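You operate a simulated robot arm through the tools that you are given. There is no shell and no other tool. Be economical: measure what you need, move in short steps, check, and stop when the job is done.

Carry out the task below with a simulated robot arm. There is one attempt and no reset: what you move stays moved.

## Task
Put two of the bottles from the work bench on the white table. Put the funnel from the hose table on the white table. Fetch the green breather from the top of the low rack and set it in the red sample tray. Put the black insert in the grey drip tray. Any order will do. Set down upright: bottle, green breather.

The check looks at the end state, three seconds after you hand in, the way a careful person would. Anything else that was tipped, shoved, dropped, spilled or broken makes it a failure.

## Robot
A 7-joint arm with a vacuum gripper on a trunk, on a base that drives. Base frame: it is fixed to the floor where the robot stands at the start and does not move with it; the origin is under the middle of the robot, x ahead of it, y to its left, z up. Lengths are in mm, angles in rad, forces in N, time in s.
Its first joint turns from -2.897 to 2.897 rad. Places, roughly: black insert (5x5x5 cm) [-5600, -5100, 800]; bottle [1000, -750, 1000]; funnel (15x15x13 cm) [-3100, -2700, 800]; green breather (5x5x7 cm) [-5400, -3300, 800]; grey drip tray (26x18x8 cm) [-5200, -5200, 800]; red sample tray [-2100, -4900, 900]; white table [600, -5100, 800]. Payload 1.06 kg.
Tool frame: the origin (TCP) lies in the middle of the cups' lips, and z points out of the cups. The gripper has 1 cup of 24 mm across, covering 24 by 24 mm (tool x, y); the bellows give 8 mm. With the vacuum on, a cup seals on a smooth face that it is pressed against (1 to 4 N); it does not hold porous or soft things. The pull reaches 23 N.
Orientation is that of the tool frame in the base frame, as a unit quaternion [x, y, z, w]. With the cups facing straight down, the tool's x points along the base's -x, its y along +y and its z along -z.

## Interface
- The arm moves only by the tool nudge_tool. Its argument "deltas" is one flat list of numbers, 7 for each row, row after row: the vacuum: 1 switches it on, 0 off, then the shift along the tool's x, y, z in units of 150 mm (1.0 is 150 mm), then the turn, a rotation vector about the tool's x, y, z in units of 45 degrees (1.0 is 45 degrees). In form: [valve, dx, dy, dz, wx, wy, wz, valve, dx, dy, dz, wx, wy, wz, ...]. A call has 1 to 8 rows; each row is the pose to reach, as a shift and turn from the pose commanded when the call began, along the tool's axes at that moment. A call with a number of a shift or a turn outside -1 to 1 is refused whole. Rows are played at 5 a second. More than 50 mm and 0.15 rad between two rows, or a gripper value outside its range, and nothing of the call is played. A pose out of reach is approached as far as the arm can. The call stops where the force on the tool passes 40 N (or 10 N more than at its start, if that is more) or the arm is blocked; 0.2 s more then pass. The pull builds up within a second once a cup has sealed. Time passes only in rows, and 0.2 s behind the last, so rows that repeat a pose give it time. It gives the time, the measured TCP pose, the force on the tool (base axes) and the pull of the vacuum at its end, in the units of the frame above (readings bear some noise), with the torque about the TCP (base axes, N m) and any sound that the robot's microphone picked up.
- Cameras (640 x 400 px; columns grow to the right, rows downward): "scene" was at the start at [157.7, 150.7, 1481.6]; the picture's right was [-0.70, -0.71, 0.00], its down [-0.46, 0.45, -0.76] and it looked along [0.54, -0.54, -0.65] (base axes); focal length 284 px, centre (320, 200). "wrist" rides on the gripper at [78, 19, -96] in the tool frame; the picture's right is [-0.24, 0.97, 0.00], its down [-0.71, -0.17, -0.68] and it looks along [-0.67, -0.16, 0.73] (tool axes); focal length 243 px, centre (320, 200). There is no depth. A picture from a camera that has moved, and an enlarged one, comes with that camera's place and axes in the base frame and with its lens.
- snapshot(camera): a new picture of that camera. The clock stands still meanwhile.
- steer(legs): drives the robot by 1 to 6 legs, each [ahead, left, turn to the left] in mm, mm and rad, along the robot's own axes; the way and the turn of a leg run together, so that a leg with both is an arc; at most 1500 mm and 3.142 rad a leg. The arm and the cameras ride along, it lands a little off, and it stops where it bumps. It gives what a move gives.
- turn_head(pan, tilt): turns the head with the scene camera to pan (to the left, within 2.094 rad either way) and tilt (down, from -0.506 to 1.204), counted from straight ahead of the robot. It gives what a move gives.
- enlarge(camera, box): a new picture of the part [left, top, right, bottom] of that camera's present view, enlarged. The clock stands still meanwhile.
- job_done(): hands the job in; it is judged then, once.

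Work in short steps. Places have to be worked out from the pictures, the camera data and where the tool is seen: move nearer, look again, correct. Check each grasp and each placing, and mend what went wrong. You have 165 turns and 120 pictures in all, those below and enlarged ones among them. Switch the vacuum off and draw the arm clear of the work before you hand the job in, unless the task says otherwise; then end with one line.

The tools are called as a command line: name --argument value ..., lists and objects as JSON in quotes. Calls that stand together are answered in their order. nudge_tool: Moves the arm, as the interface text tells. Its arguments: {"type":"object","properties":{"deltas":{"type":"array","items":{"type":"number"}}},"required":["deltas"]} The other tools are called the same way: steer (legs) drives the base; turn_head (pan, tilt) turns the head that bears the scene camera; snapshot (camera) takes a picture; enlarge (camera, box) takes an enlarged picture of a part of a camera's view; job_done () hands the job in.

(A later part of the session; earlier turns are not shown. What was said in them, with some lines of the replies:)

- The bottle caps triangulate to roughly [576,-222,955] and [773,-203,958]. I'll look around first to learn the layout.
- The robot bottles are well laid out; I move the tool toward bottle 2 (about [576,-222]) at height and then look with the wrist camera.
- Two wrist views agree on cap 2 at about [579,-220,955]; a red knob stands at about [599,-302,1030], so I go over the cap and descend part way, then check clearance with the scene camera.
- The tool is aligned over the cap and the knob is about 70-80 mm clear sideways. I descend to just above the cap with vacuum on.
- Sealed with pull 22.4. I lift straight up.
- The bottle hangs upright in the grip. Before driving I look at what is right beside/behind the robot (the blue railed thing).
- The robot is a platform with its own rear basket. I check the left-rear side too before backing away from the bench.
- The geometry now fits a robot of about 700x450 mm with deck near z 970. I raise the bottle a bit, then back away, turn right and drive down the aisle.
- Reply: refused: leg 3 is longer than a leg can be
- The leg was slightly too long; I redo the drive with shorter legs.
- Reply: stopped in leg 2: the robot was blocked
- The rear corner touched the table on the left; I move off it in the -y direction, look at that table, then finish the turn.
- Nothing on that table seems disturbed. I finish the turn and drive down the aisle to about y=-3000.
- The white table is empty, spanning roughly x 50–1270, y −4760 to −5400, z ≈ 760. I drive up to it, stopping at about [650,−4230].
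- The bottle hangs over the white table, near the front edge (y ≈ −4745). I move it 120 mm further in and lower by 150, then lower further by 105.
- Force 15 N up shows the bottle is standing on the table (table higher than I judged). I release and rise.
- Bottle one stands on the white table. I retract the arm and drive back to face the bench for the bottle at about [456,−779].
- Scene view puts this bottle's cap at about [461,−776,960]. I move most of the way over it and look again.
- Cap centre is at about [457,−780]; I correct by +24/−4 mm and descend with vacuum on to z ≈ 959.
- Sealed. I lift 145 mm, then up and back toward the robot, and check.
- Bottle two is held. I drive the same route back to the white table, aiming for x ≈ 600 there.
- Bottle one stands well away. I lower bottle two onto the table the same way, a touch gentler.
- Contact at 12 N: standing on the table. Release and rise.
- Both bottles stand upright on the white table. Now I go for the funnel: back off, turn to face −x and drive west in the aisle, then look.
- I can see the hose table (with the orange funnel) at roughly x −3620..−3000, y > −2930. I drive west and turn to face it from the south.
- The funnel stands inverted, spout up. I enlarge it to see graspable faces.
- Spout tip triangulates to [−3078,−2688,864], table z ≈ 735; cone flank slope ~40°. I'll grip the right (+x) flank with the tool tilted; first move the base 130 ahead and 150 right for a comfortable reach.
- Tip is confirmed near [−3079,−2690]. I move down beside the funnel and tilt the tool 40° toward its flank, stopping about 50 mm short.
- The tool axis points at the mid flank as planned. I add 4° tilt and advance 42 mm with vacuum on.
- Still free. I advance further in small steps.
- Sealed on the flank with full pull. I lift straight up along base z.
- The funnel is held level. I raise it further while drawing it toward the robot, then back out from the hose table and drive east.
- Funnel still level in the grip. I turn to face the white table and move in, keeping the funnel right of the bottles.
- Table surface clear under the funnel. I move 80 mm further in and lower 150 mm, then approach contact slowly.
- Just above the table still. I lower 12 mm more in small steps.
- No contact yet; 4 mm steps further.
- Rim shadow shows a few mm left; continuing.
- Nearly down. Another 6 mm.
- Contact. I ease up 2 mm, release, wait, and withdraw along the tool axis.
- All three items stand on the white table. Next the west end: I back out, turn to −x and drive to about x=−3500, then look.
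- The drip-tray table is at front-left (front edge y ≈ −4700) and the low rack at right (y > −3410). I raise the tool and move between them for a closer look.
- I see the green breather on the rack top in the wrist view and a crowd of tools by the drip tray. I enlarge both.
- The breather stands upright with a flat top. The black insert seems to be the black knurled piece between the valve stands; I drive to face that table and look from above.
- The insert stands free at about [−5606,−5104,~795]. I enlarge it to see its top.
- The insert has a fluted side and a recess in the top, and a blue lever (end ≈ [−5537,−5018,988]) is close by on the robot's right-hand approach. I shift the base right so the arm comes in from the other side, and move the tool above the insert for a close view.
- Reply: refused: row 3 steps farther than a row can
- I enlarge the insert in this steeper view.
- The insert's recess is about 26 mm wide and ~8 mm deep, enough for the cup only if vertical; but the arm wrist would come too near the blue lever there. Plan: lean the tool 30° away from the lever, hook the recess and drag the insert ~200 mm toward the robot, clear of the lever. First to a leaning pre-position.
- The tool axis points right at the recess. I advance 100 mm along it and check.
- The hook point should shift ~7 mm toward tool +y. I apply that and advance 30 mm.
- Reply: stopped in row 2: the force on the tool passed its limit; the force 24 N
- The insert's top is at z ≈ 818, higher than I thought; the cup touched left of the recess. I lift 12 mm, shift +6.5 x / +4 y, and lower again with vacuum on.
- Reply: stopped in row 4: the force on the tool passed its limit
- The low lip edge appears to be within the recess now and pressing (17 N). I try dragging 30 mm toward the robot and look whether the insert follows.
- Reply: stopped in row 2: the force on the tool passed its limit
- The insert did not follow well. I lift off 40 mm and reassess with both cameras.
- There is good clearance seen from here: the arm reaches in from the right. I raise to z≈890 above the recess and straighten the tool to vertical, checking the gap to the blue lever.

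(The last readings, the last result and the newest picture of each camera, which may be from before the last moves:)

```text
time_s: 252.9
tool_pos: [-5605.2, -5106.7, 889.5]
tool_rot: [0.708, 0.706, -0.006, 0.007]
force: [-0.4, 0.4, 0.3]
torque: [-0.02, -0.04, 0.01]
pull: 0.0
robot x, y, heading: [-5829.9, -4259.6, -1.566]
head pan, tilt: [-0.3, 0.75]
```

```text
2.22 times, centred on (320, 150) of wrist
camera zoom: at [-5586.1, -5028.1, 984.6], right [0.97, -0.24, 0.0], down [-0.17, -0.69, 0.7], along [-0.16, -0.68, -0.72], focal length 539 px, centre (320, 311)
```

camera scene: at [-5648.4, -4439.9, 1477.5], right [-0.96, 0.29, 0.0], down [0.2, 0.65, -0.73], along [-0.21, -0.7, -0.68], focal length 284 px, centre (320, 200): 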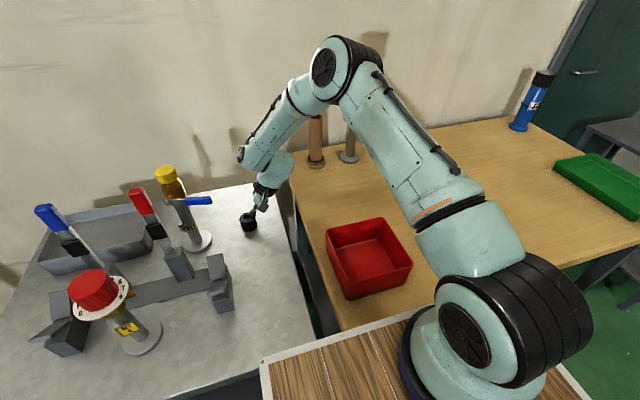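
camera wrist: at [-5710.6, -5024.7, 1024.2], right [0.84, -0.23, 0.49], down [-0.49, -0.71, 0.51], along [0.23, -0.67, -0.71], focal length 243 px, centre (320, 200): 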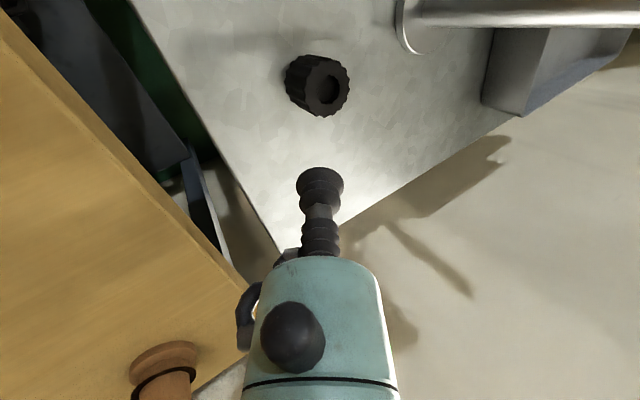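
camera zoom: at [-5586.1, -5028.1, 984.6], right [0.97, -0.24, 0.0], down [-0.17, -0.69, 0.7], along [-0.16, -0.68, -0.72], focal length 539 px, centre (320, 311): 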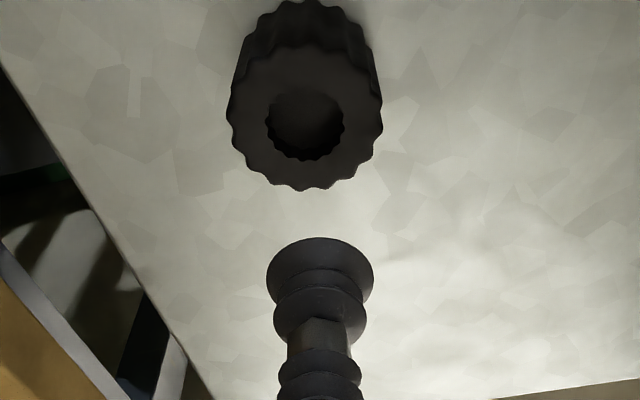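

The wrist cap would come within millimetres of the lever if fully vertical, so I keep a 10° lean (about 14+ mm clearance), and descend to z≈840 over the recess, correcting the offset.

nudge_tool --deltas '[0, 0.015, -0.01, 0, -0.12, 0, 0, 0, 0.033, -0.023, 0.1, -0.222, 0, 0, 0, 0.033, -0.023, 0.22, -0.222, 0, 0, 0, 0.033, -0.023, 0.33, -0.222, 0, 0]'

enlarge --camera "scene" --box '[150, 100, 390, 260]'

enlarge --camera "wrist" --box '[240, 80, 400, 240]'

```text
time_s: 253.9
tool_pos: [-5605.9, -5103.3, 839.7]
tool_rot: [0.704, 0.705, 0.056, 0.071]
force: [-0.3, -0.4, 0.3]
torque: [-0.03, -0.01, -0.02]
pull: 0.0
robot x, y, heading: [-5833.2, -4260.6, -1.563]
head pan, tilt: [-0.3, 0.75]
```

```text
2.50 times, centred on (270, 180) of scene
camera zoom: at [-5648.3, -4440.1, 1477.4], right [-0.96, 0.29, 0.0], down [0.2, 0.65, -0.73], along [-0.21, -0.7, -0.68], focal length 711 px, centre (445, 250)
```

zoom: 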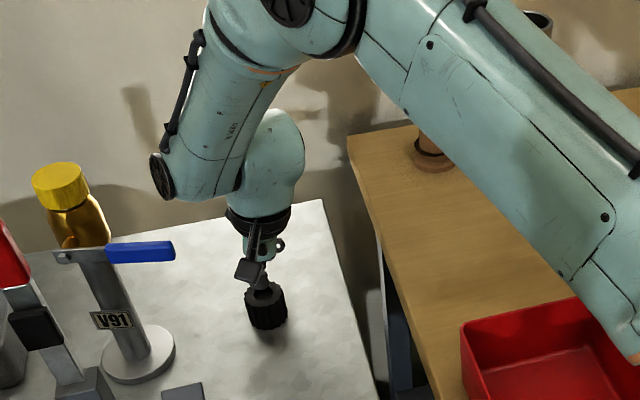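

```text
2.50 times, centred on (320, 160) of wrist
camera zoom: at [-5604.6, -5023.8, 937.1], right [0.96, -0.23, 0.18], down [-0.29, -0.69, 0.66], along [-0.03, -0.68, -0.73], focal length 606 px, centre (320, 300)
```

zoom: 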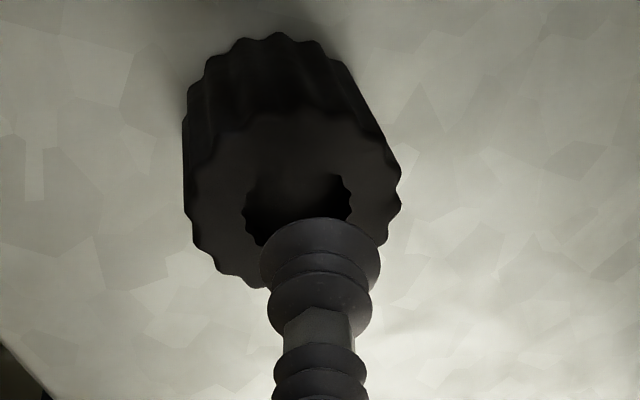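

Gap to the lever is fine, and the recess centre lies ~5 mm to tool −y. I correct and descend 18 mm.

nudge_tool --deltas '[0, 0.009, -0.035, 0, 0, 0, 0, 0, 0.009, -0.035, 0.12, 0, 0, 0, 0, 0.009, -0.035, 0.12, 0, 0, 0]'

enlarge --camera "wrist" --box '[260, 120, 380, 220]'

```text
time_s: 254.7
tool_pos: [-5608.5, -5101.0, 821.1]
tool_rot: [0.703, 0.705, 0.056, 0.069]
force: [2.1, 0.9, 3.5]
torque: [0.06, 0.02, -0.02]
pull: 0.1
robot x, y, heading: [-5832.4, -4262.3, -1.568]
head pan, tilt: [-0.3, 0.75]
```

```text
4.00 times, centred on (320, 170) of wrist
camera zoom: at [-5606.8, -5022.9, 918.5], right [0.96, -0.23, 0.18], down [-0.29, -0.69, 0.66], along [-0.03, -0.68, -0.73], focal length 970 px, centre (320, 320)
```

zoom: 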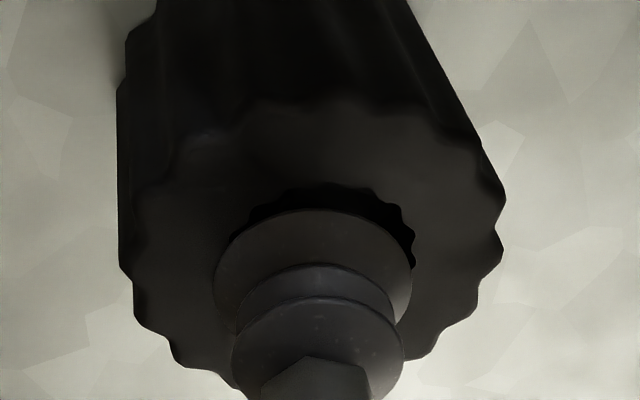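

Light contact; the cup seems a hair left of the recess centre. I lift 4 mm, shift ~1.5 mm right, and press with vacuum on.

nudge_tool --deltas '[1, 0, 0.01, -0.027, 0, 0, 0, 1, 0.003, 0.01, 0.01, 0, 0, 0, 1, 0.003, 0.01, 0.03, 0, 0, 0, 1, 0.003, 0.01, 0.03, 0, 0, 0]'

enlarge --camera "wrist" --box '[260, 120, 380, 220]'

```text
time_s: 255.7
tool_pos: [-5604.9, -5102.3, 817.2]
tool_rot: [0.704, 0.705, 0.055, 0.07]
force: [6.7, -5.2, 23.1]
torque: [0.03, 0.31, 0.05]
pull: 22.7
robot x, y, heading: [-5834.6, -4262.3, -1.565]
head pan, tilt: [-0.3, 0.75]
```

```text
4.00 times, centred on (320, 170) of wrist
camera zoom: at [-5604.5, -5022.2, 914.7], right [0.96, -0.23, 0.18], down [-0.29, -0.69, 0.66], along [-0.03, -0.68, -0.73], focal length 970 px, centre (320, 320)
```

zoom: 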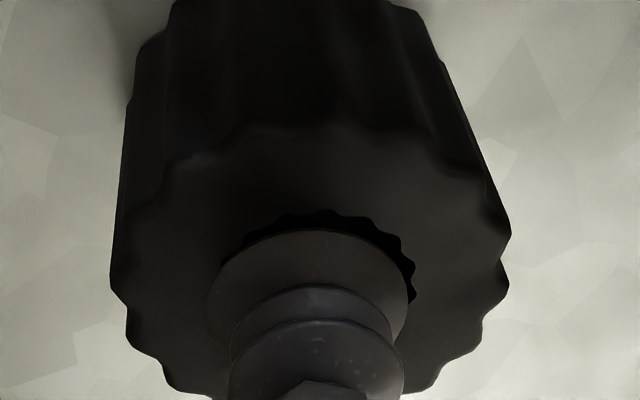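

Sealed with pull 22.7. I lift straight up.

nudge_tool --deltas '[1, 0, 0.008, -0.05, 0, 0, 0, 1, 0, 0.034, -0.2, 0, 0, 0, 1, 0, 0.085, -0.5, 0, 0, 0, 1, 0, 0.13, -0.8, 0, 0, 0, 1, 0, 0.17, -0.985, 0, 0, 0]'

snapshot --camera "scene"

```text
time_s: 256.9
tool_pos: [-5607.7, -5098.6, 966.2]
tool_rot: [0.704, 0.705, 0.055, 0.069]
force: [-1.4, 0.6, -1.3]
torque: [0.01, 0.03, 0.0]
pull: 22.4
robot x, y, heading: [-5828.8, -4263.4, -1.571]
head pan, tilt: [-0.3, 0.75]
```

```text
44 pictures are left
camera scene: at [-5648.2, -4440.5, 1477.4], right [-0.96, 0.29, 0.0], down [0.2, 0.65, -0.73], along [-0.21, -0.7, -0.68], focal length 284 px, centre (320, 200)
```

scene: 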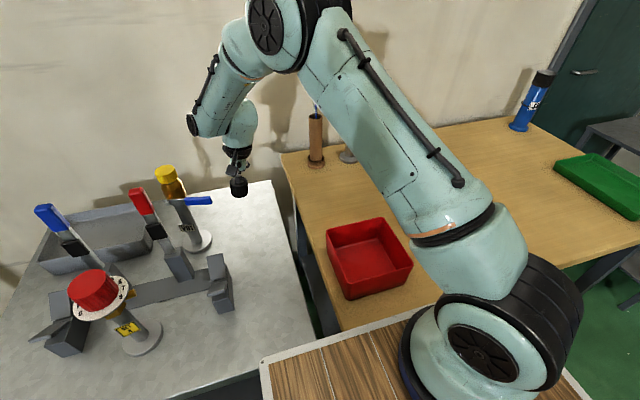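

The insert is held. I raise it well above the tall levers and straighten the tool.

nudge_tool --deltas '[1, 0, 0.05, -0.3, 0, 0, 0, 1, 0, 0.1, -0.6, 0, 0, 0, 1, 0, 0.14, -0.8, 0.1, 0, 0, 1, 0, 0.17, -0.985, 0.215, 0, 0]'

nudge_tool --deltas '[1, 0.1, 0, -0.25, 0, 0, 0, 1, 0.3, 0, -0.5, 0, 0, 0, 1, 0.5, 0, -0.75, 0, 0, 0, 1, 0.7, 0, -0.9, 0, 0, 0]'

steer --legs '[[-120, 880, 0], [110, 0, 0]]'

snapshot --camera "scene"

snapshot --camera "wrist"

```text
time_s: 257.9
tool_pos: [-5608.5, -5096.8, 1117.0]
tool_rot: [0.707, 0.707, -0.006, 0.009]
force: [-0.6, -0.5, -1.5]
torque: [0.0, 0.03, 0.0]
pull: 22.6
robot x, y, heading: [-5830.1, -4262.4, -1.569]
head pan, tilt: [-0.3, 0.75]
```

```text
time_s: 258.9
tool_pos: [-5610.9, -4988.8, 1247.9]
tool_rot: [0.708, 0.707, -0.005, 0.009]
force: [0.0, -0.2, -0.8]
torque: [0.0, 0.03, 0.01]
pull: 22.8
robot x, y, heading: [-5833.8, -4260.8, -1.561]
head pan, tilt: [-0.3, 0.75]
```

```text
time_s: 264.4
tool_pos: [-4720.5, -4973.4, 1248.9]
tool_rot: [0.706, 0.708, -0.004, 0.009]
force: [0.1, -0.4, -1.0]
torque: [-0.02, 0.02, 0.0]
pull: 22.8
robot x, y, heading: [-4947.7, -4246.8, -1.56]
head pan, tilt: [-0.3, 0.75]
```

```text
43 pictures are left
camera scene: at [-4760.6, -4426.3, 1477.4], right [-0.96, 0.29, 0.0], down [0.2, 0.65, -0.73], along [-0.21, -0.7, -0.68], focal length 284 px, centre (320, 200)
```

scene: 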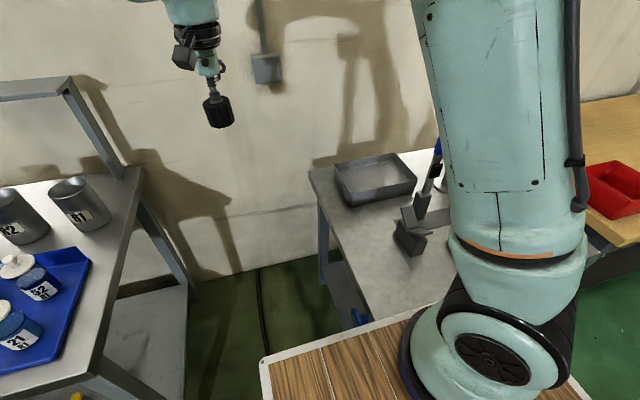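

```text
42 pictures are left
camera wrist: at [-4703.1, -4894.0, 1343.8], right [0.97, -0.23, 0.01], down [-0.17, -0.7, 0.7], along [-0.15, -0.68, -0.72], focal length 243 px, centre (320, 200)
```

wrist: 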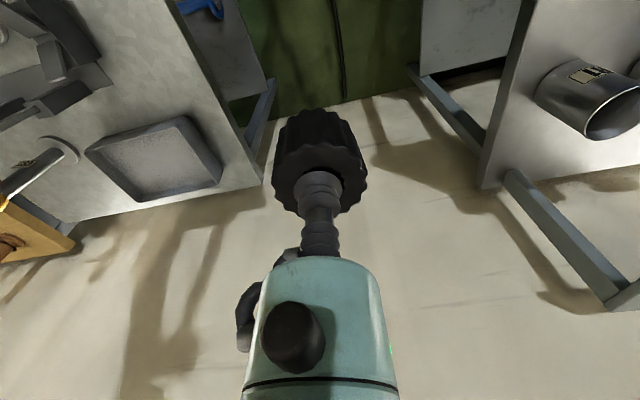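

The tray centre works out to about [−5183,−5148]. I shift the base right/ahead and bring the tool over the tray in three level moves.

steer --legs '[[55, -112, 0]]'

nudge_tool --deltas '[1, -0.085, -0.26, 0, 0, 0, 0, 1, -0.17, -0.52, 0, 0, 0, 0, 1, -0.256, -0.78, 0, 0, 0, 0]'

nudge_tool --deltas '[1, -0.085, -0.26, 0, 0, 0, 0, 1, -0.17, -0.52, 0, 0, 0, 0, 1, -0.256, -0.78, 0, 0, 0, 0]'

nudge_tool --deltas '[1, -0.085, -0.26, 0, 0, 0, 0, 1, -0.17, -0.52, 0, 0, 0, 0, 1, -0.256, -0.78, 0, 0, 0, 0]'

snapshot --camera "wrist"

snapshot --camera "scene"

```text
time_s: 265.6
tool_pos: [-4832.9, -5030.6, 1248.6]
tool_rot: [0.706, 0.709, -0.004, 0.009]
force: [-0.4, -0.3, -0.5]
torque: [-0.02, 0.02, -0.02]
pull: 22.8
robot x, y, heading: [-5058.4, -4303.9, -1.562]
head pan, tilt: [-0.3, 0.75]
```

```text
time_s: 266.4
tool_pos: [-4949.4, -5068.0, 1249.2]
tool_rot: [0.705, 0.709, -0.004, 0.01]
force: [0.4, 1.0, -0.9]
torque: [-0.04, 0.04, 0.0]
pull: 22.8
robot x, y, heading: [-5056.3, -4307.7, -1.563]
head pan, tilt: [-0.3, 0.75]
```

```text
time_s: 267.2
tool_pos: [-5065.0, -5105.9, 1248.2]
tool_rot: [0.706, 0.708, -0.004, 0.01]
force: [-0.2, 0.8, -1.1]
torque: [-0.01, 0.07, 0.02]
pull: 23.1
robot x, y, heading: [-5056.6, -4305.4, -1.563]
head pan, tilt: [-0.3, 0.75]
```

```text
time_s: 268.0
tool_pos: [-5183.4, -5145.4, 1249.8]
tool_rot: [0.705, 0.709, -0.005, 0.011]
force: [1.3, 1.4, -0.5]
torque: [-0.03, 0.06, 0.04]
pull: 22.9
robot x, y, heading: [-5054.5, -4306.9, -1.561]
head pan, tilt: [-0.3, 0.75]
```

```text
41 pictures are left
camera wrist: at [-5165.4, -5066.5, 1344.3], right [0.97, -0.23, 0.01], down [-0.17, -0.69, 0.7], along [-0.15, -0.68, -0.72], focal length 243 px, centre (320, 200)
```

wrist: 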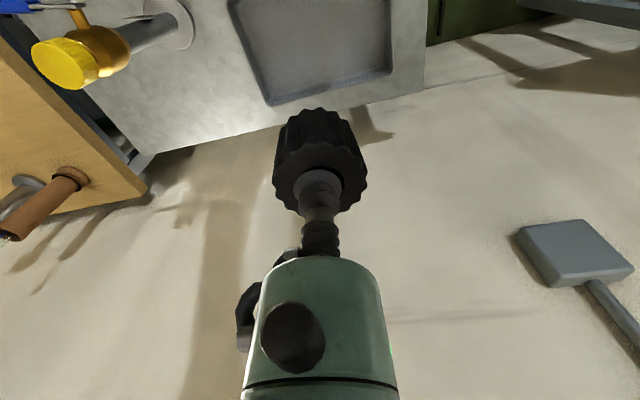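

```text
40 pictures are left
camera scene: at [-4872.4, -4482.4, 1477.4], right [-0.96, 0.29, 0.0], down [0.2, 0.65, -0.73], along [-0.21, -0.7, -0.68], focal length 284 px, centre (320, 200)
```

scene: 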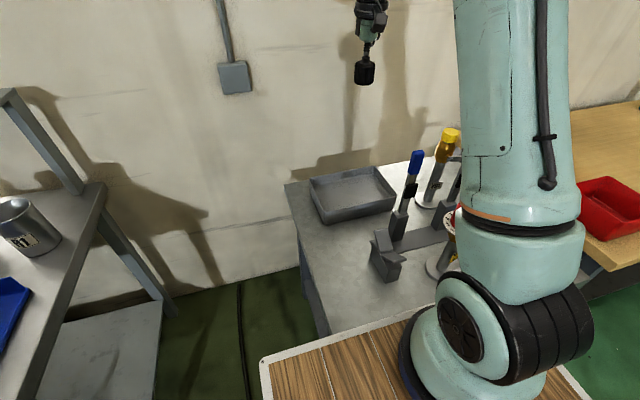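

Centered above the tray. I descend in two 150 mm steps and check.

nudge_tool --deltas '[1, 0, 0, 0.3, 0, 0, 0, 1, 0, 0, 0.6, 0, 0, 0, 1, 0, 0, 0.9, 0, 0, 0, 1, 0, 0, 1.0, 0, 0, 0]'

nudge_tool --deltas '[1, 0, 0, 0.3, 0, 0, 0, 1, 0, 0, 0.6, 0, 0, 0, 1, 0, 0, 0.9, 0, 0, 0]'

snapshot --camera "scene"

snapshot --camera "wrist"

```text
time_s: 269.0
tool_pos: [-5182.3, -5149.3, 1098.8]
tool_rot: [0.706, 0.708, -0.004, 0.01]
force: [-0.8, 0.4, -1.0]
torque: [-0.01, 0.05, 0.01]
pull: 22.5
robot x, y, heading: [-5056.6, -4311.8, -1.562]
head pan, tilt: [-0.3, 0.75]
```

```text
time_s: 269.8
tool_pos: [-5180.3, -5150.6, 964.1]
tool_rot: [0.706, 0.708, -0.005, 0.01]
force: [-0.1, 0.1, -0.8]
torque: [0.04, 0.02, -0.02]
pull: 23.1
robot x, y, heading: [-5055.6, -4307.7, -1.559]
head pan, tilt: [-0.3, 0.75]
```

```text
39 pictures are left
camera scene: at [-4872.9, -4482.4, 1477.5], right [-0.96, 0.29, 0.0], down [0.2, 0.65, -0.73], along [-0.21, -0.7, -0.68], focal length 284 px, centre (320, 200)
```

scene: 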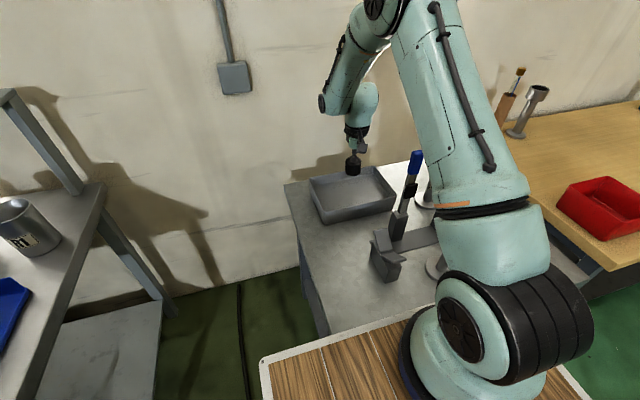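

```text
38 pictures are left
camera wrist: at [-5163.0, -5071.6, 1058.8], right [0.97, -0.23, 0.01], down [-0.17, -0.69, 0.7], along [-0.15, -0.68, -0.72], focal length 243 px, centre (320, 200)
```

wrist: 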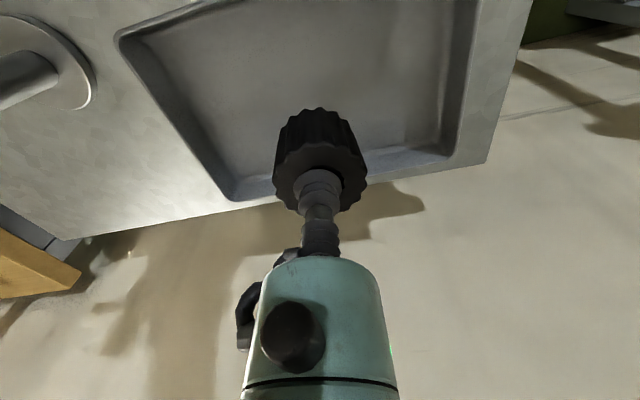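

Insert is over the tray interior. I lower 105 mm, then step to contact.

nudge_tool --deltas '[1, 0, 0, 0.3, 0, 0, 0, 1, 0, 0, 0.55, 0, 0, 0, 1, 0, 0, 0.7, 0, 0, 0]'

nudge_tool --deltas '[1, 0, 0, 0.05, 0, 0, 0, 1, 0, 0, 0.08, 0, 0, 0, 1, 0, 0, 0.08, 0, 0, 0]'

snapshot --camera "wrist"

```text
time_s: 270.6
tool_pos: [-5180.9, -5154.9, 858.8]
tool_rot: [0.706, 0.708, -0.006, 0.01]
force: [-1.9, -1.7, 9.7]
torque: [0.08, -0.05, 0.01]
pull: 22.6
robot x, y, heading: [-5054.9, -4304.0, -1.563]
head pan, tilt: [-0.3, 0.75]
```

```text
time_s: 271.2
tool_pos: [-5183.0, -5157.6, 851.5]
tool_rot: [0.706, 0.708, -0.008, 0.012]
force: [-3.7, 1.5, 13.4]
torque: [0.11, -0.18, 0.06]
pull: 24.0
robot x, y, heading: [-5057.0, -4304.6, -1.563]
head pan, tilt: [-0.3, 0.75]
stopped in row 3: the force on the tool passed its limit (the readings are from after the stop); the commanded pose is now the measured one
```

```text
37 pictures are left
camera wrist: at [-5165.1, -5076.7, 945.8], right [0.97, -0.23, 0.01], down [-0.17, -0.69, 0.7], along [-0.16, -0.69, -0.71], focal length 243 px, centre (320, 200)
```

wrist: 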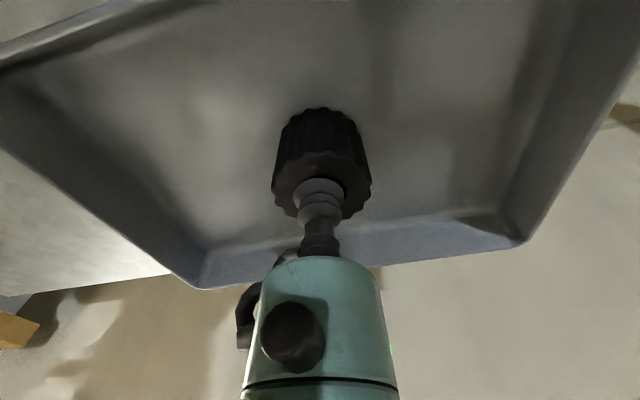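

The insert rests on the tray floor. I ease up, release, and rise.

nudge_tool --deltas '[1, 0, 0, -0.03, 0, 0, 0, 0, 0, 0, -0.03, 0, 0, 0, 0, 0, 0, -0.03, 0, 0, 0, 0, 0, 0, -0.03, 0, 0, 0, 0, 0, 0, -0.03, 0, 0, 0, 0, 0, 0, -0.15, 0, 0, 0, 0, 0, 0, -0.45, 0, 0, 0, 0, 0, 0, -0.75, 0, 0, 0]'

snapshot --camera "wrist"

```text
time_s: 273.1
tool_pos: [-5182.9, -5154.9, 962.7]
tool_rot: [0.705, 0.709, -0.008, 0.011]
force: [0.5, -0.2, 0.2]
torque: [0.03, 0.02, 0.04]
pull: 0.0
robot x, y, heading: [-5057.0, -4305.3, -1.563]
head pan, tilt: [-0.3, 0.75]
```

```text
36 pictures are left
camera wrist: at [-5165.0, -5074.5, 1056.9], right [0.97, -0.23, 0.01], down [-0.17, -0.69, 0.7], along [-0.15, -0.69, -0.71], focal length 243 px, centre (320, 200)
```

wrist: 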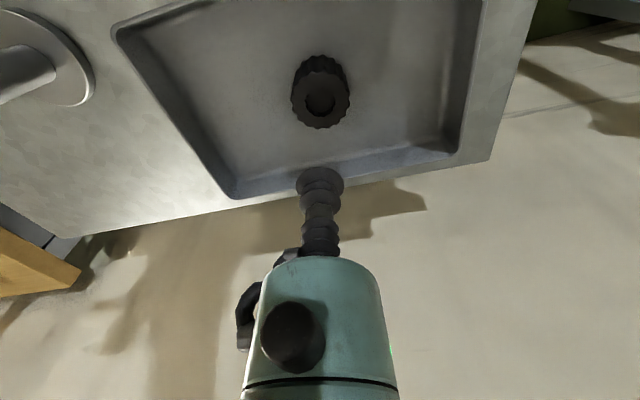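

The insert sits in the tray. I raise and retract the arm, level the tool, then drive back and turn to face the low rack.

nudge_tool --deltas '[0, 0, 0, -0.3, 0, 0, 0, 0, 0, 0, -0.6, 0, 0, 0, 0, 0.05, 0, -0.9, 0, 0.034, 0, 0, 0.2, 0, -1.0, 0, 0.034, 0]'

nudge_tool --deltas '[0, 0.2, 0, -0.2, 0, 0, 0, 0, 0.4, 0, -0.4, 0, 0, 0, 0, 0.6, 0, -0.6, 0, 0, 0, 0, 0.8, 0, -0.8, 0, 0, 0, 0, 1.0, 0, -0.9, 0, 0, 0]'

steer --legs '[[-240, -420, 0], [0, 0, -3.13]]'

snapshot --camera "wrist"

snapshot --camera "scene"

```text
time_s: 274.1
tool_pos: [-5184.8, -5119.8, 1111.4]
tool_rot: [0.706, 0.709, 0.003, 0.002]
force: [0.3, -0.1, -0.6]
torque: [0.0, -0.02, -0.02]
pull: 0.0
robot x, y, heading: [-5057.8, -4304.1, -1.564]
head pan, tilt: [-0.3, 0.75]
```

```text
time_s: 275.2
tool_pos: [-5184.5, -4970.5, 1246.8]
tool_rot: [0.705, 0.709, 0.002, 0.0]
force: [0.8, -1.1, -0.7]
torque: [0.04, -0.02, 0.01]
pull: 0.1
robot x, y, heading: [-5058.4, -4305.7, -1.56]
head pan, tilt: [-0.3, 0.75]
```

```text
time_s: 285.4
tool_pos: [-5365.1, -3401.8, 1248.1]
tool_rot: [0.716, -0.698, -0.002, 0.002]
force: [-0.8, 0.3, 0.2]
torque: [0.02, -0.04, -0.02]
pull: 0.0
robot x, y, heading: [-5480.1, -4070.1, 1.6]
head pan, tilt: [-0.3, 0.75]
```

```text
35 pictures are left
camera wrist: at [-5381.6, -3481.0, 1344.2], right [-0.98, 0.21, 0.01], down [0.16, 0.71, 0.68], along [0.14, 0.67, -0.73], focal length 243 px, centre (320, 200)
```

wrist: 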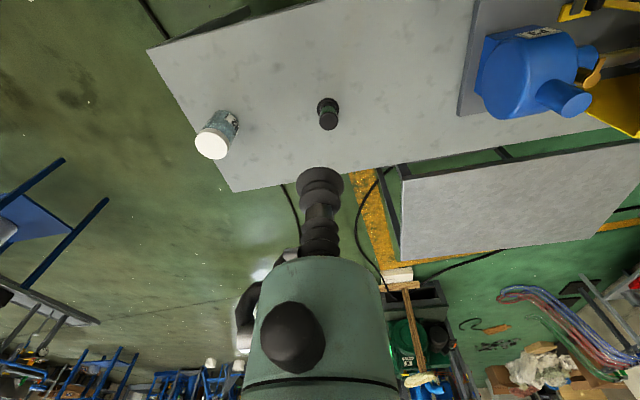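

```text
34 pictures are left
camera scene: at [-5671.3, -3894.2, 1477.4], right [0.96, -0.27, 0.0], down [-0.18, -0.66, -0.73], along [0.2, 0.7, -0.68], focal length 284 px, centre (320, 200)
```

scene: 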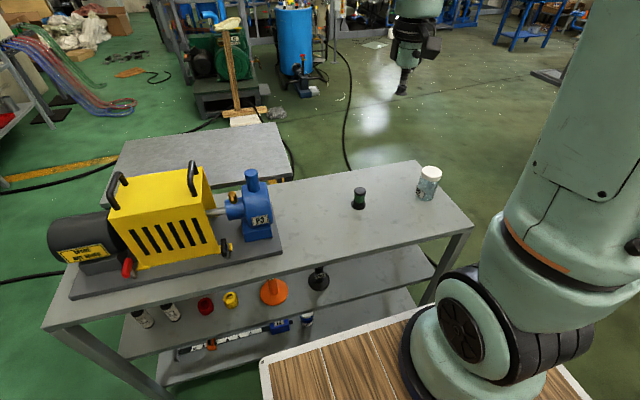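

The breather top triangulates to [−5355,−3253,861], standing free. I move over it and descend to ~z 975.

nudge_tool --deltas '[0, -0.2475, -0.025, 0.2, 0, 0, 0, 0, -0.495, -0.05, 0.4, 0, 0, 0, 0, -0.7425, -0.07, 0.6, 0, 0, 0, 0, -0.99, -0.095, 0.8, 0, 0, 0]'

nudge_tool --deltas '[0, 0, 0, 0.3, 0, 0, 0, 0, 0, 0, 0.6, 0, 0, 0, 0, 0, 0, 0.9, 0, 0, 0, 0, 0, 0, 1.0, 0, 0, 0]'

snapshot --camera "wrist"

```text
time_s: 286.4
tool_pos: [-5354.9, -3254.2, 1127.0]
tool_rot: [0.716, -0.699, -0.002, 0.002]
force: [0.6, 0.2, 0.0]
torque: [0.05, -0.02, 0.0]
pull: 0.0
robot x, y, heading: [-5478.3, -4068.1, 1.599]
head pan, tilt: [-0.3, 0.75]
```

```text
time_s: 287.4
tool_pos: [-5356.1, -3252.5, 977.7]
tool_rot: [0.716, -0.699, -0.002, 0.002]
force: [0.4, 0.3, 0.9]
torque: [-0.04, 0.01, 0.01]
pull: 0.1
robot x, y, heading: [-5480.6, -4068.4, 1.602]
head pan, tilt: [-0.3, 0.75]
```

```text
33 pictures are left
camera wrist: at [-5373.5, -3332.6, 1074.5], right [-0.98, 0.21, 0.01], down [0.16, 0.71, 0.68], along [0.14, 0.67, -0.73], focal length 243 px, centre (320, 200)
```

wrist: 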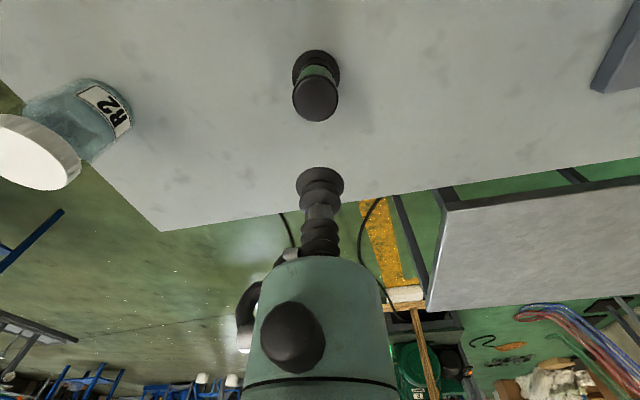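

Axis offset is about 4 mm; I correct and descend with vacuum on to just touch (z≈860).

nudge_tool --deltas '[1, 0.006, -0.028, 0.25, 0, 0, 0, 1, 0.006, -0.028, 0.5, 0, 0, 0, 1, 0.006, -0.028, 0.7, 0, 0, 0, 1, 0.006, -0.028, 0.76, 0, 0, 0, 1, 0.006, -0.028, 0.79, 0, 0, 0, 1, 0.006, -0.028, 0.79, 0, 0, 0]'

```text
time_s: 288.8
tool_pos: [-5351.3, -3253.1, 860.5]
tool_rot: [0.715, -0.699, -0.003, 0.001]
force: [2.5, 4.4, 16.5]
torque: [0.01, -0.04, 0.02]
pull: 22.4
robot x, y, heading: [-5477.1, -4066.1, 1.602]
head pan, tilt: [-0.3, 0.75]
```

Sealed. I lift straight up, then retract toward the robot.

nudge_tool --deltas '[1, 0, 0, -0.05, 0, 0, 0, 1, 0, 0, -0.3, 0, 0, 0, 1, 0, 0, -0.6, 0, 0, 0, 1, 0, 0, -0.9, 0, 0, 0, 1, 0, 0, -1.0, 0, 0, 0]'

nudge_tool --deltas '[1, 0.2, 0, -0.2, 0, 0, 0, 1, 0.4, 0, -0.4, 0, 0, 0, 1, 0.6, 0, -0.6, 0, 0, 0, 1, 0.8, 0, -0.8, 0, 0, 0, 1, 1.0, 0, -1.0, 0, 0, 0]'

snapshot --camera "wrist"

```text
time_s: 290.0
tool_pos: [-5351.7, -3254.8, 1008.6]
tool_rot: [0.716, -0.698, -0.001, 0.003]
force: [-0.2, 0.9, -1.2]
torque: [-0.02, -0.01, -0.02]
pull: 23.1
robot x, y, heading: [-5479.0, -4072.6, 1.599]
head pan, tilt: [-0.3, 0.75]
```

```text
time_s: 291.2
tool_pos: [-5346.3, -3405.1, 1158.4]
tool_rot: [0.716, -0.698, -0.002, 0.003]
force: [-1.1, -0.3, -1.5]
torque: [0.0, -0.01, 0.03]
pull: 23.0
robot x, y, heading: [-5476.8, -4069.3, 1.6]
head pan, tilt: [-0.3, 0.75]
```

```text
32 pictures are left
camera wrist: at [-5363.2, -3484.2, 1255.4], right [-0.98, 0.21, 0.01], down [0.16, 0.71, 0.68], along [0.14, 0.67, -0.73], focal length 243 px, centre (320, 200)
```

wrist: 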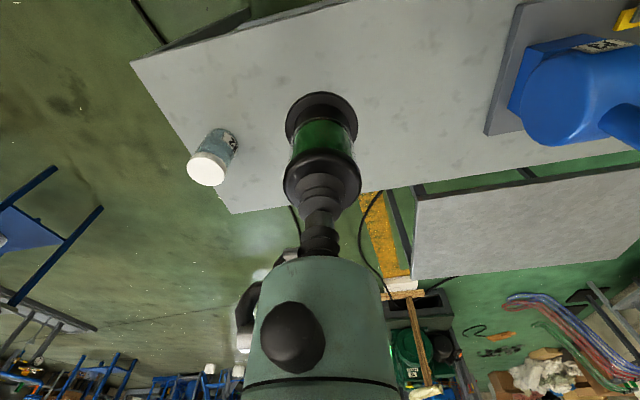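

Breather held upright. I drive east to the long bench and turn to face it near x≈−1975.

steer --legs '[[0, 0, -1.6], [1400, 70, 0], [1400, 0, 0], [700, 0, 0], [0, 0, -1.571]]'

turn_head --pan -0.3 --tilt 0.6

snapshot --camera "scene"

snapshot --camera "wrist"

```text
time_s: 316.0
tool_pos: [-2110.8, -4672.3, 1159.1]
tool_rot: [0.706, 0.708, 0.001, 0.002]
force: [1.3, 0.3, 0.5]
torque: [-0.01, 0.02, 0.0]
pull: 23.2
robot x, y, heading: [-1963.0, -4010.5, -1.567]
head pan, tilt: [-0.3, 0.75]
```

```text
time_s: 316.7
tool_pos: [-2112.3, -4671.3, 1158.0]
tool_rot: [0.706, 0.708, 0.002, 0.002]
force: [0.2, 0.1, -1.3]
torque: [-0.01, 0.01, -0.01]
pull: 22.2
robot x, y, heading: [-1963.8, -4010.2, -1.565]
head pan, tilt: [-0.3, 0.6]
```

```text
31 pictures are left
camera scene: at [-1782.3, -4193.7, 1490.3], right [-0.96, 0.29, 0.0], down [0.16, 0.54, -0.82], along [-0.24, -0.79, -0.57], focal length 284 px, centre (320, 200)
```

scene: 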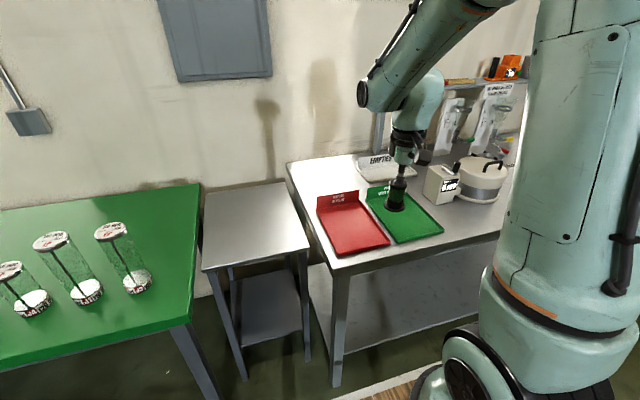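

```text
30 pictures are left
camera wrist: at [-2093.7, -4593.7, 1255.6], right [0.97, -0.23, 0.01], down [-0.17, -0.71, 0.68], along [-0.16, -0.67, -0.73], focal length 243 px, centre (320, 200)
```

wrist: 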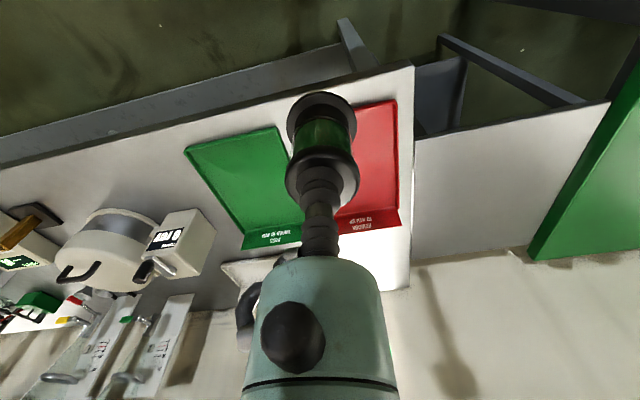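

The red tray spans about x −2189..−2009, y −4779..−5030 at z≈850; its centre is near [−2100,−4895]. I move the base 200 mm ahead and the tool over the tray, lowering to ~z 1010.

steer --legs '[[200, 0, 0]]'

nudge_tool --deltas '[1, -0.05, 0.02, 0.25, 0, 0, 0, 1, -0.1, 0.05, 0.5, 0, 0, 0, 1, -0.16, 0.07, 0.75, 0, 0, 0, 1, -0.16, 0.07, 1.0, 0, 0, 0]'

snapshot --camera "scene"

snapshot --camera "wrist"

```text
time_s: 318.3
tool_pos: [-2108.6, -4871.4, 1158.9]
tool_rot: [0.706, 0.708, 0.002, 0.002]
force: [0.3, -0.3, -1.4]
torque: [-0.01, 0.0, 0.02]
pull: 23.2
robot x, y, heading: [-1963.7, -4209.6, -1.561]
head pan, tilt: [-0.3, 0.6]
```

```text
time_s: 319.3
tool_pos: [-2098.4, -4896.0, 1006.2]
tool_rot: [0.706, 0.708, 0.002, 0.001]
force: [-0.6, -0.2, -0.4]
torque: [-0.01, -0.01, -0.01]
pull: 22.2
robot x, y, heading: [-1968.1, -4212.9, -1.566]
head pan, tilt: [-0.3, 0.6]
```

```text
29 pictures are left
camera scene: at [-1780.7, -4392.6, 1490.4], right [-0.96, 0.29, 0.0], down [0.16, 0.54, -0.83], along [-0.24, -0.79, -0.56], focal length 284 px, centre (320, 200)
```

scene: 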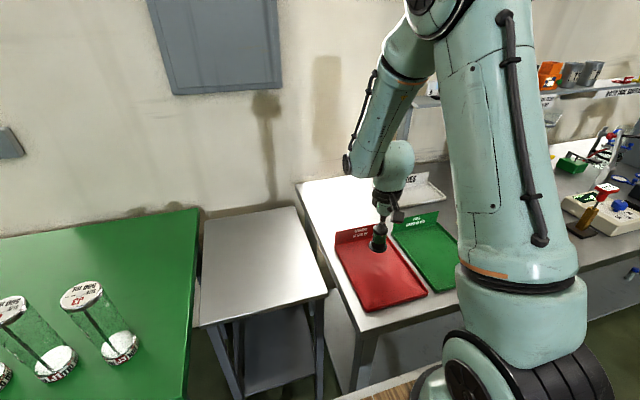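

```text
28 pictures are left
camera wrist: at [-2080.2, -4818.1, 1104.4], right [0.97, -0.23, 0.01], down [-0.17, -0.71, 0.68], along [-0.15, -0.67, -0.73], focal length 243 px, centre (320, 200)
```

wrist: 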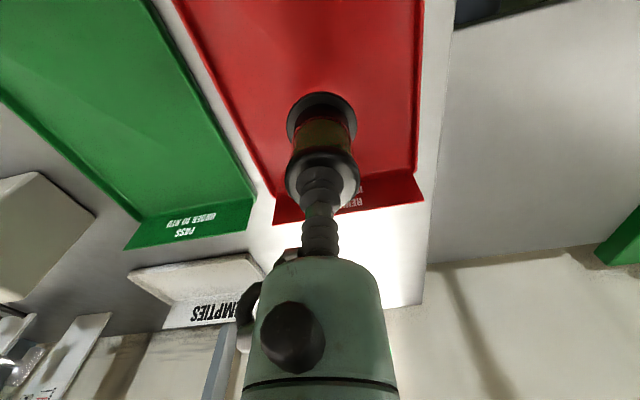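

The breather is centred over the red tray. I lower 60 mm then in small steps.

nudge_tool --deltas '[1, 0, 0, 0.25, 0, 0, 0, 1, 0, 0, 0.42, 0, 0, 0, 1, 0, 0, 0.42, 0, 0, 0]'

enlarge --camera "scene" --box '[320, 180, 460, 310]'

```text
time_s: 320.1
tool_pos: [-2097.4, -4895.8, 946.0]
tool_rot: [0.706, 0.708, 0.002, 0.001]
force: [1.1, -0.6, -1.1]
torque: [0.02, -0.01, 0.03]
pull: 22.9
robot x, y, heading: [-1963.7, -4210.3, -1.567]
head pan, tilt: [-0.3, 0.6]
```

```text
3.08 times, centred on (390, 245) of scene
camera zoom: at [-1780.7, -4393.0, 1490.3], right [-0.96, 0.29, 0.0], down [0.16, 0.54, -0.83], along [-0.24, -0.79, -0.56], focal length 875 px, centre (105, 62)
```

zoom: 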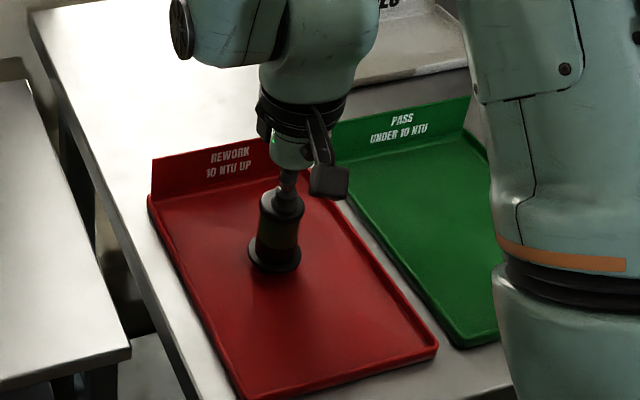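

Close to the tray floor; I lower in small steps.

nudge_tool --deltas '[1, 0, 0, 0.05, 0, 0, 0, 1, 0, 0, 0.09, 0, 0, 0, 1, 0, 0, 0.09, 0, 0, 0]'

nudge_tool --deltas '[1, 0, 0, 0.03, 0, 0, 0, 1, 0, 0, 0.06, 0, 0, 0, 1, 0, 0, 0.06, 0, 0, 0]'

```text
time_s: 320.9
tool_pos: [-2096.5, -4895.8, 930.7]
tool_rot: [0.706, 0.708, 0.002, 0.002]
force: [0.2, 0.3, -0.4]
torque: [0.03, -0.02, 0.0]
pull: 23.0
robot x, y, heading: [-1962.5, -4208.5, -1.564]
head pan, tilt: [-0.3, 0.6]
```

```text
time_s: 321.7
tool_pos: [-2097.5, -4895.8, 924.2]
tool_rot: [0.706, 0.708, 0.001, 0.003]
force: [3.1, -2.4, 13.8]
torque: [-0.04, 0.01, 0.01]
pull: 23.0
robot x, y, heading: [-1960.2, -4209.3, -1.564]
head pan, tilt: [-0.3, 0.6]
```

Contact at 14 N: the breather stands on the tray floor. I ease up, release and rise.

nudge_tool --deltas '[1, 0, 0, -0.02, 0, 0, 0, 0, 0, 0, -0.02, 0, 0, 0, 0, 0, 0, -0.02, 0, 0, 0, 0, 0, 0, -0.02, 0, 0, 0, 0, 0, 0, -0.02, 0, 0, 0, 0, 0, 0, -0.15, 0, 0, 0, 0, 0, 0, -0.45, 0, 0, 0, 0, 0, 0, -0.75, 0, 0, 0]'

nudge_tool --deltas '[0, 0.1, 0, -0.3, 0, 0, 0, 0, 0.3, 0, -0.55, 0, 0, 0, 0, 0.5, 0, -0.8, 0, 0, 0, 0, 0.7, 0, -1.0, 0, 0, 0]'

snapshot --camera "scene"

snapshot --camera "wrist"

```text
time_s: 323.5
tool_pos: [-2097.6, -4896.1, 1034.8]
tool_rot: [0.706, 0.708, 0.002, 0.002]
force: [-0.6, -1.1, 0.2]
torque: [0.04, 0.02, -0.02]
pull: 0.1
robot x, y, heading: [-1959.9, -4212.4, -1.564]
head pan, tilt: [-0.3, 0.6]
```

```text
time_s: 324.5
tool_pos: [-2099.0, -4789.0, 1185.9]
tool_rot: [0.706, 0.708, 0.002, 0.001]
force: [0.0, 0.5, 0.0]
torque: [0.05, 0.0, -0.04]
pull: 0.0
robot x, y, heading: [-1967.1, -4207.7, -1.569]
head pan, tilt: [-0.3, 0.6]
```

```text
26 pictures are left
camera scene: at [-1780.8, -4393.7, 1490.2], right [-0.96, 0.29, 0.0], down [0.16, 0.54, -0.82], along [-0.24, -0.79, -0.57], focal length 284 px, centre (320, 200)
```

scene: 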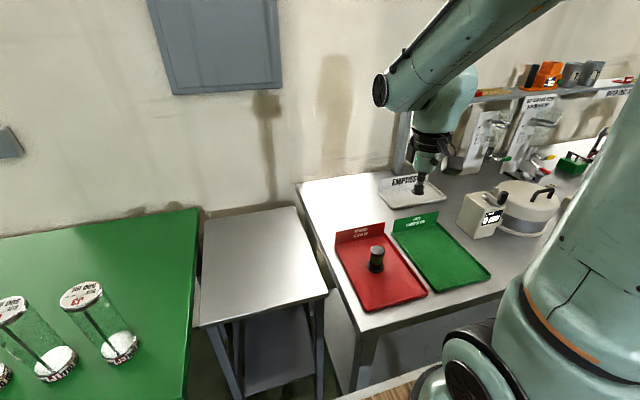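

```text
25 pictures are left
camera wrist: at [-2081.7, -4712.7, 1282.0], right [0.97, -0.23, 0.0], down [-0.17, -0.71, 0.68], along [-0.15, -0.67, -0.73], focal length 243 px, centre (320, 200)
```

wrist: 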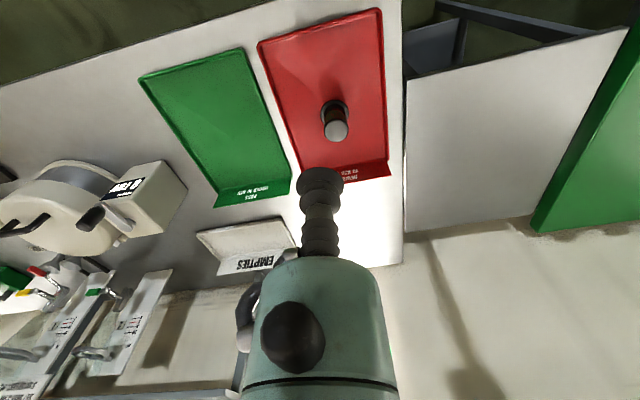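

The breather stands upright in the red tray. All five items are placed, the vacuum is off and the arm is clear, so I hand in the job.

job_done

```text
The job is handed in.
```

I handed the job in with two bottles and the funnel on the white table, the green breather upright in the red sample tray, and the black insert in the grey drip tray; early on the robot's rear corner touched a side table while turning, and the items on it looked undisturbed afterwards.
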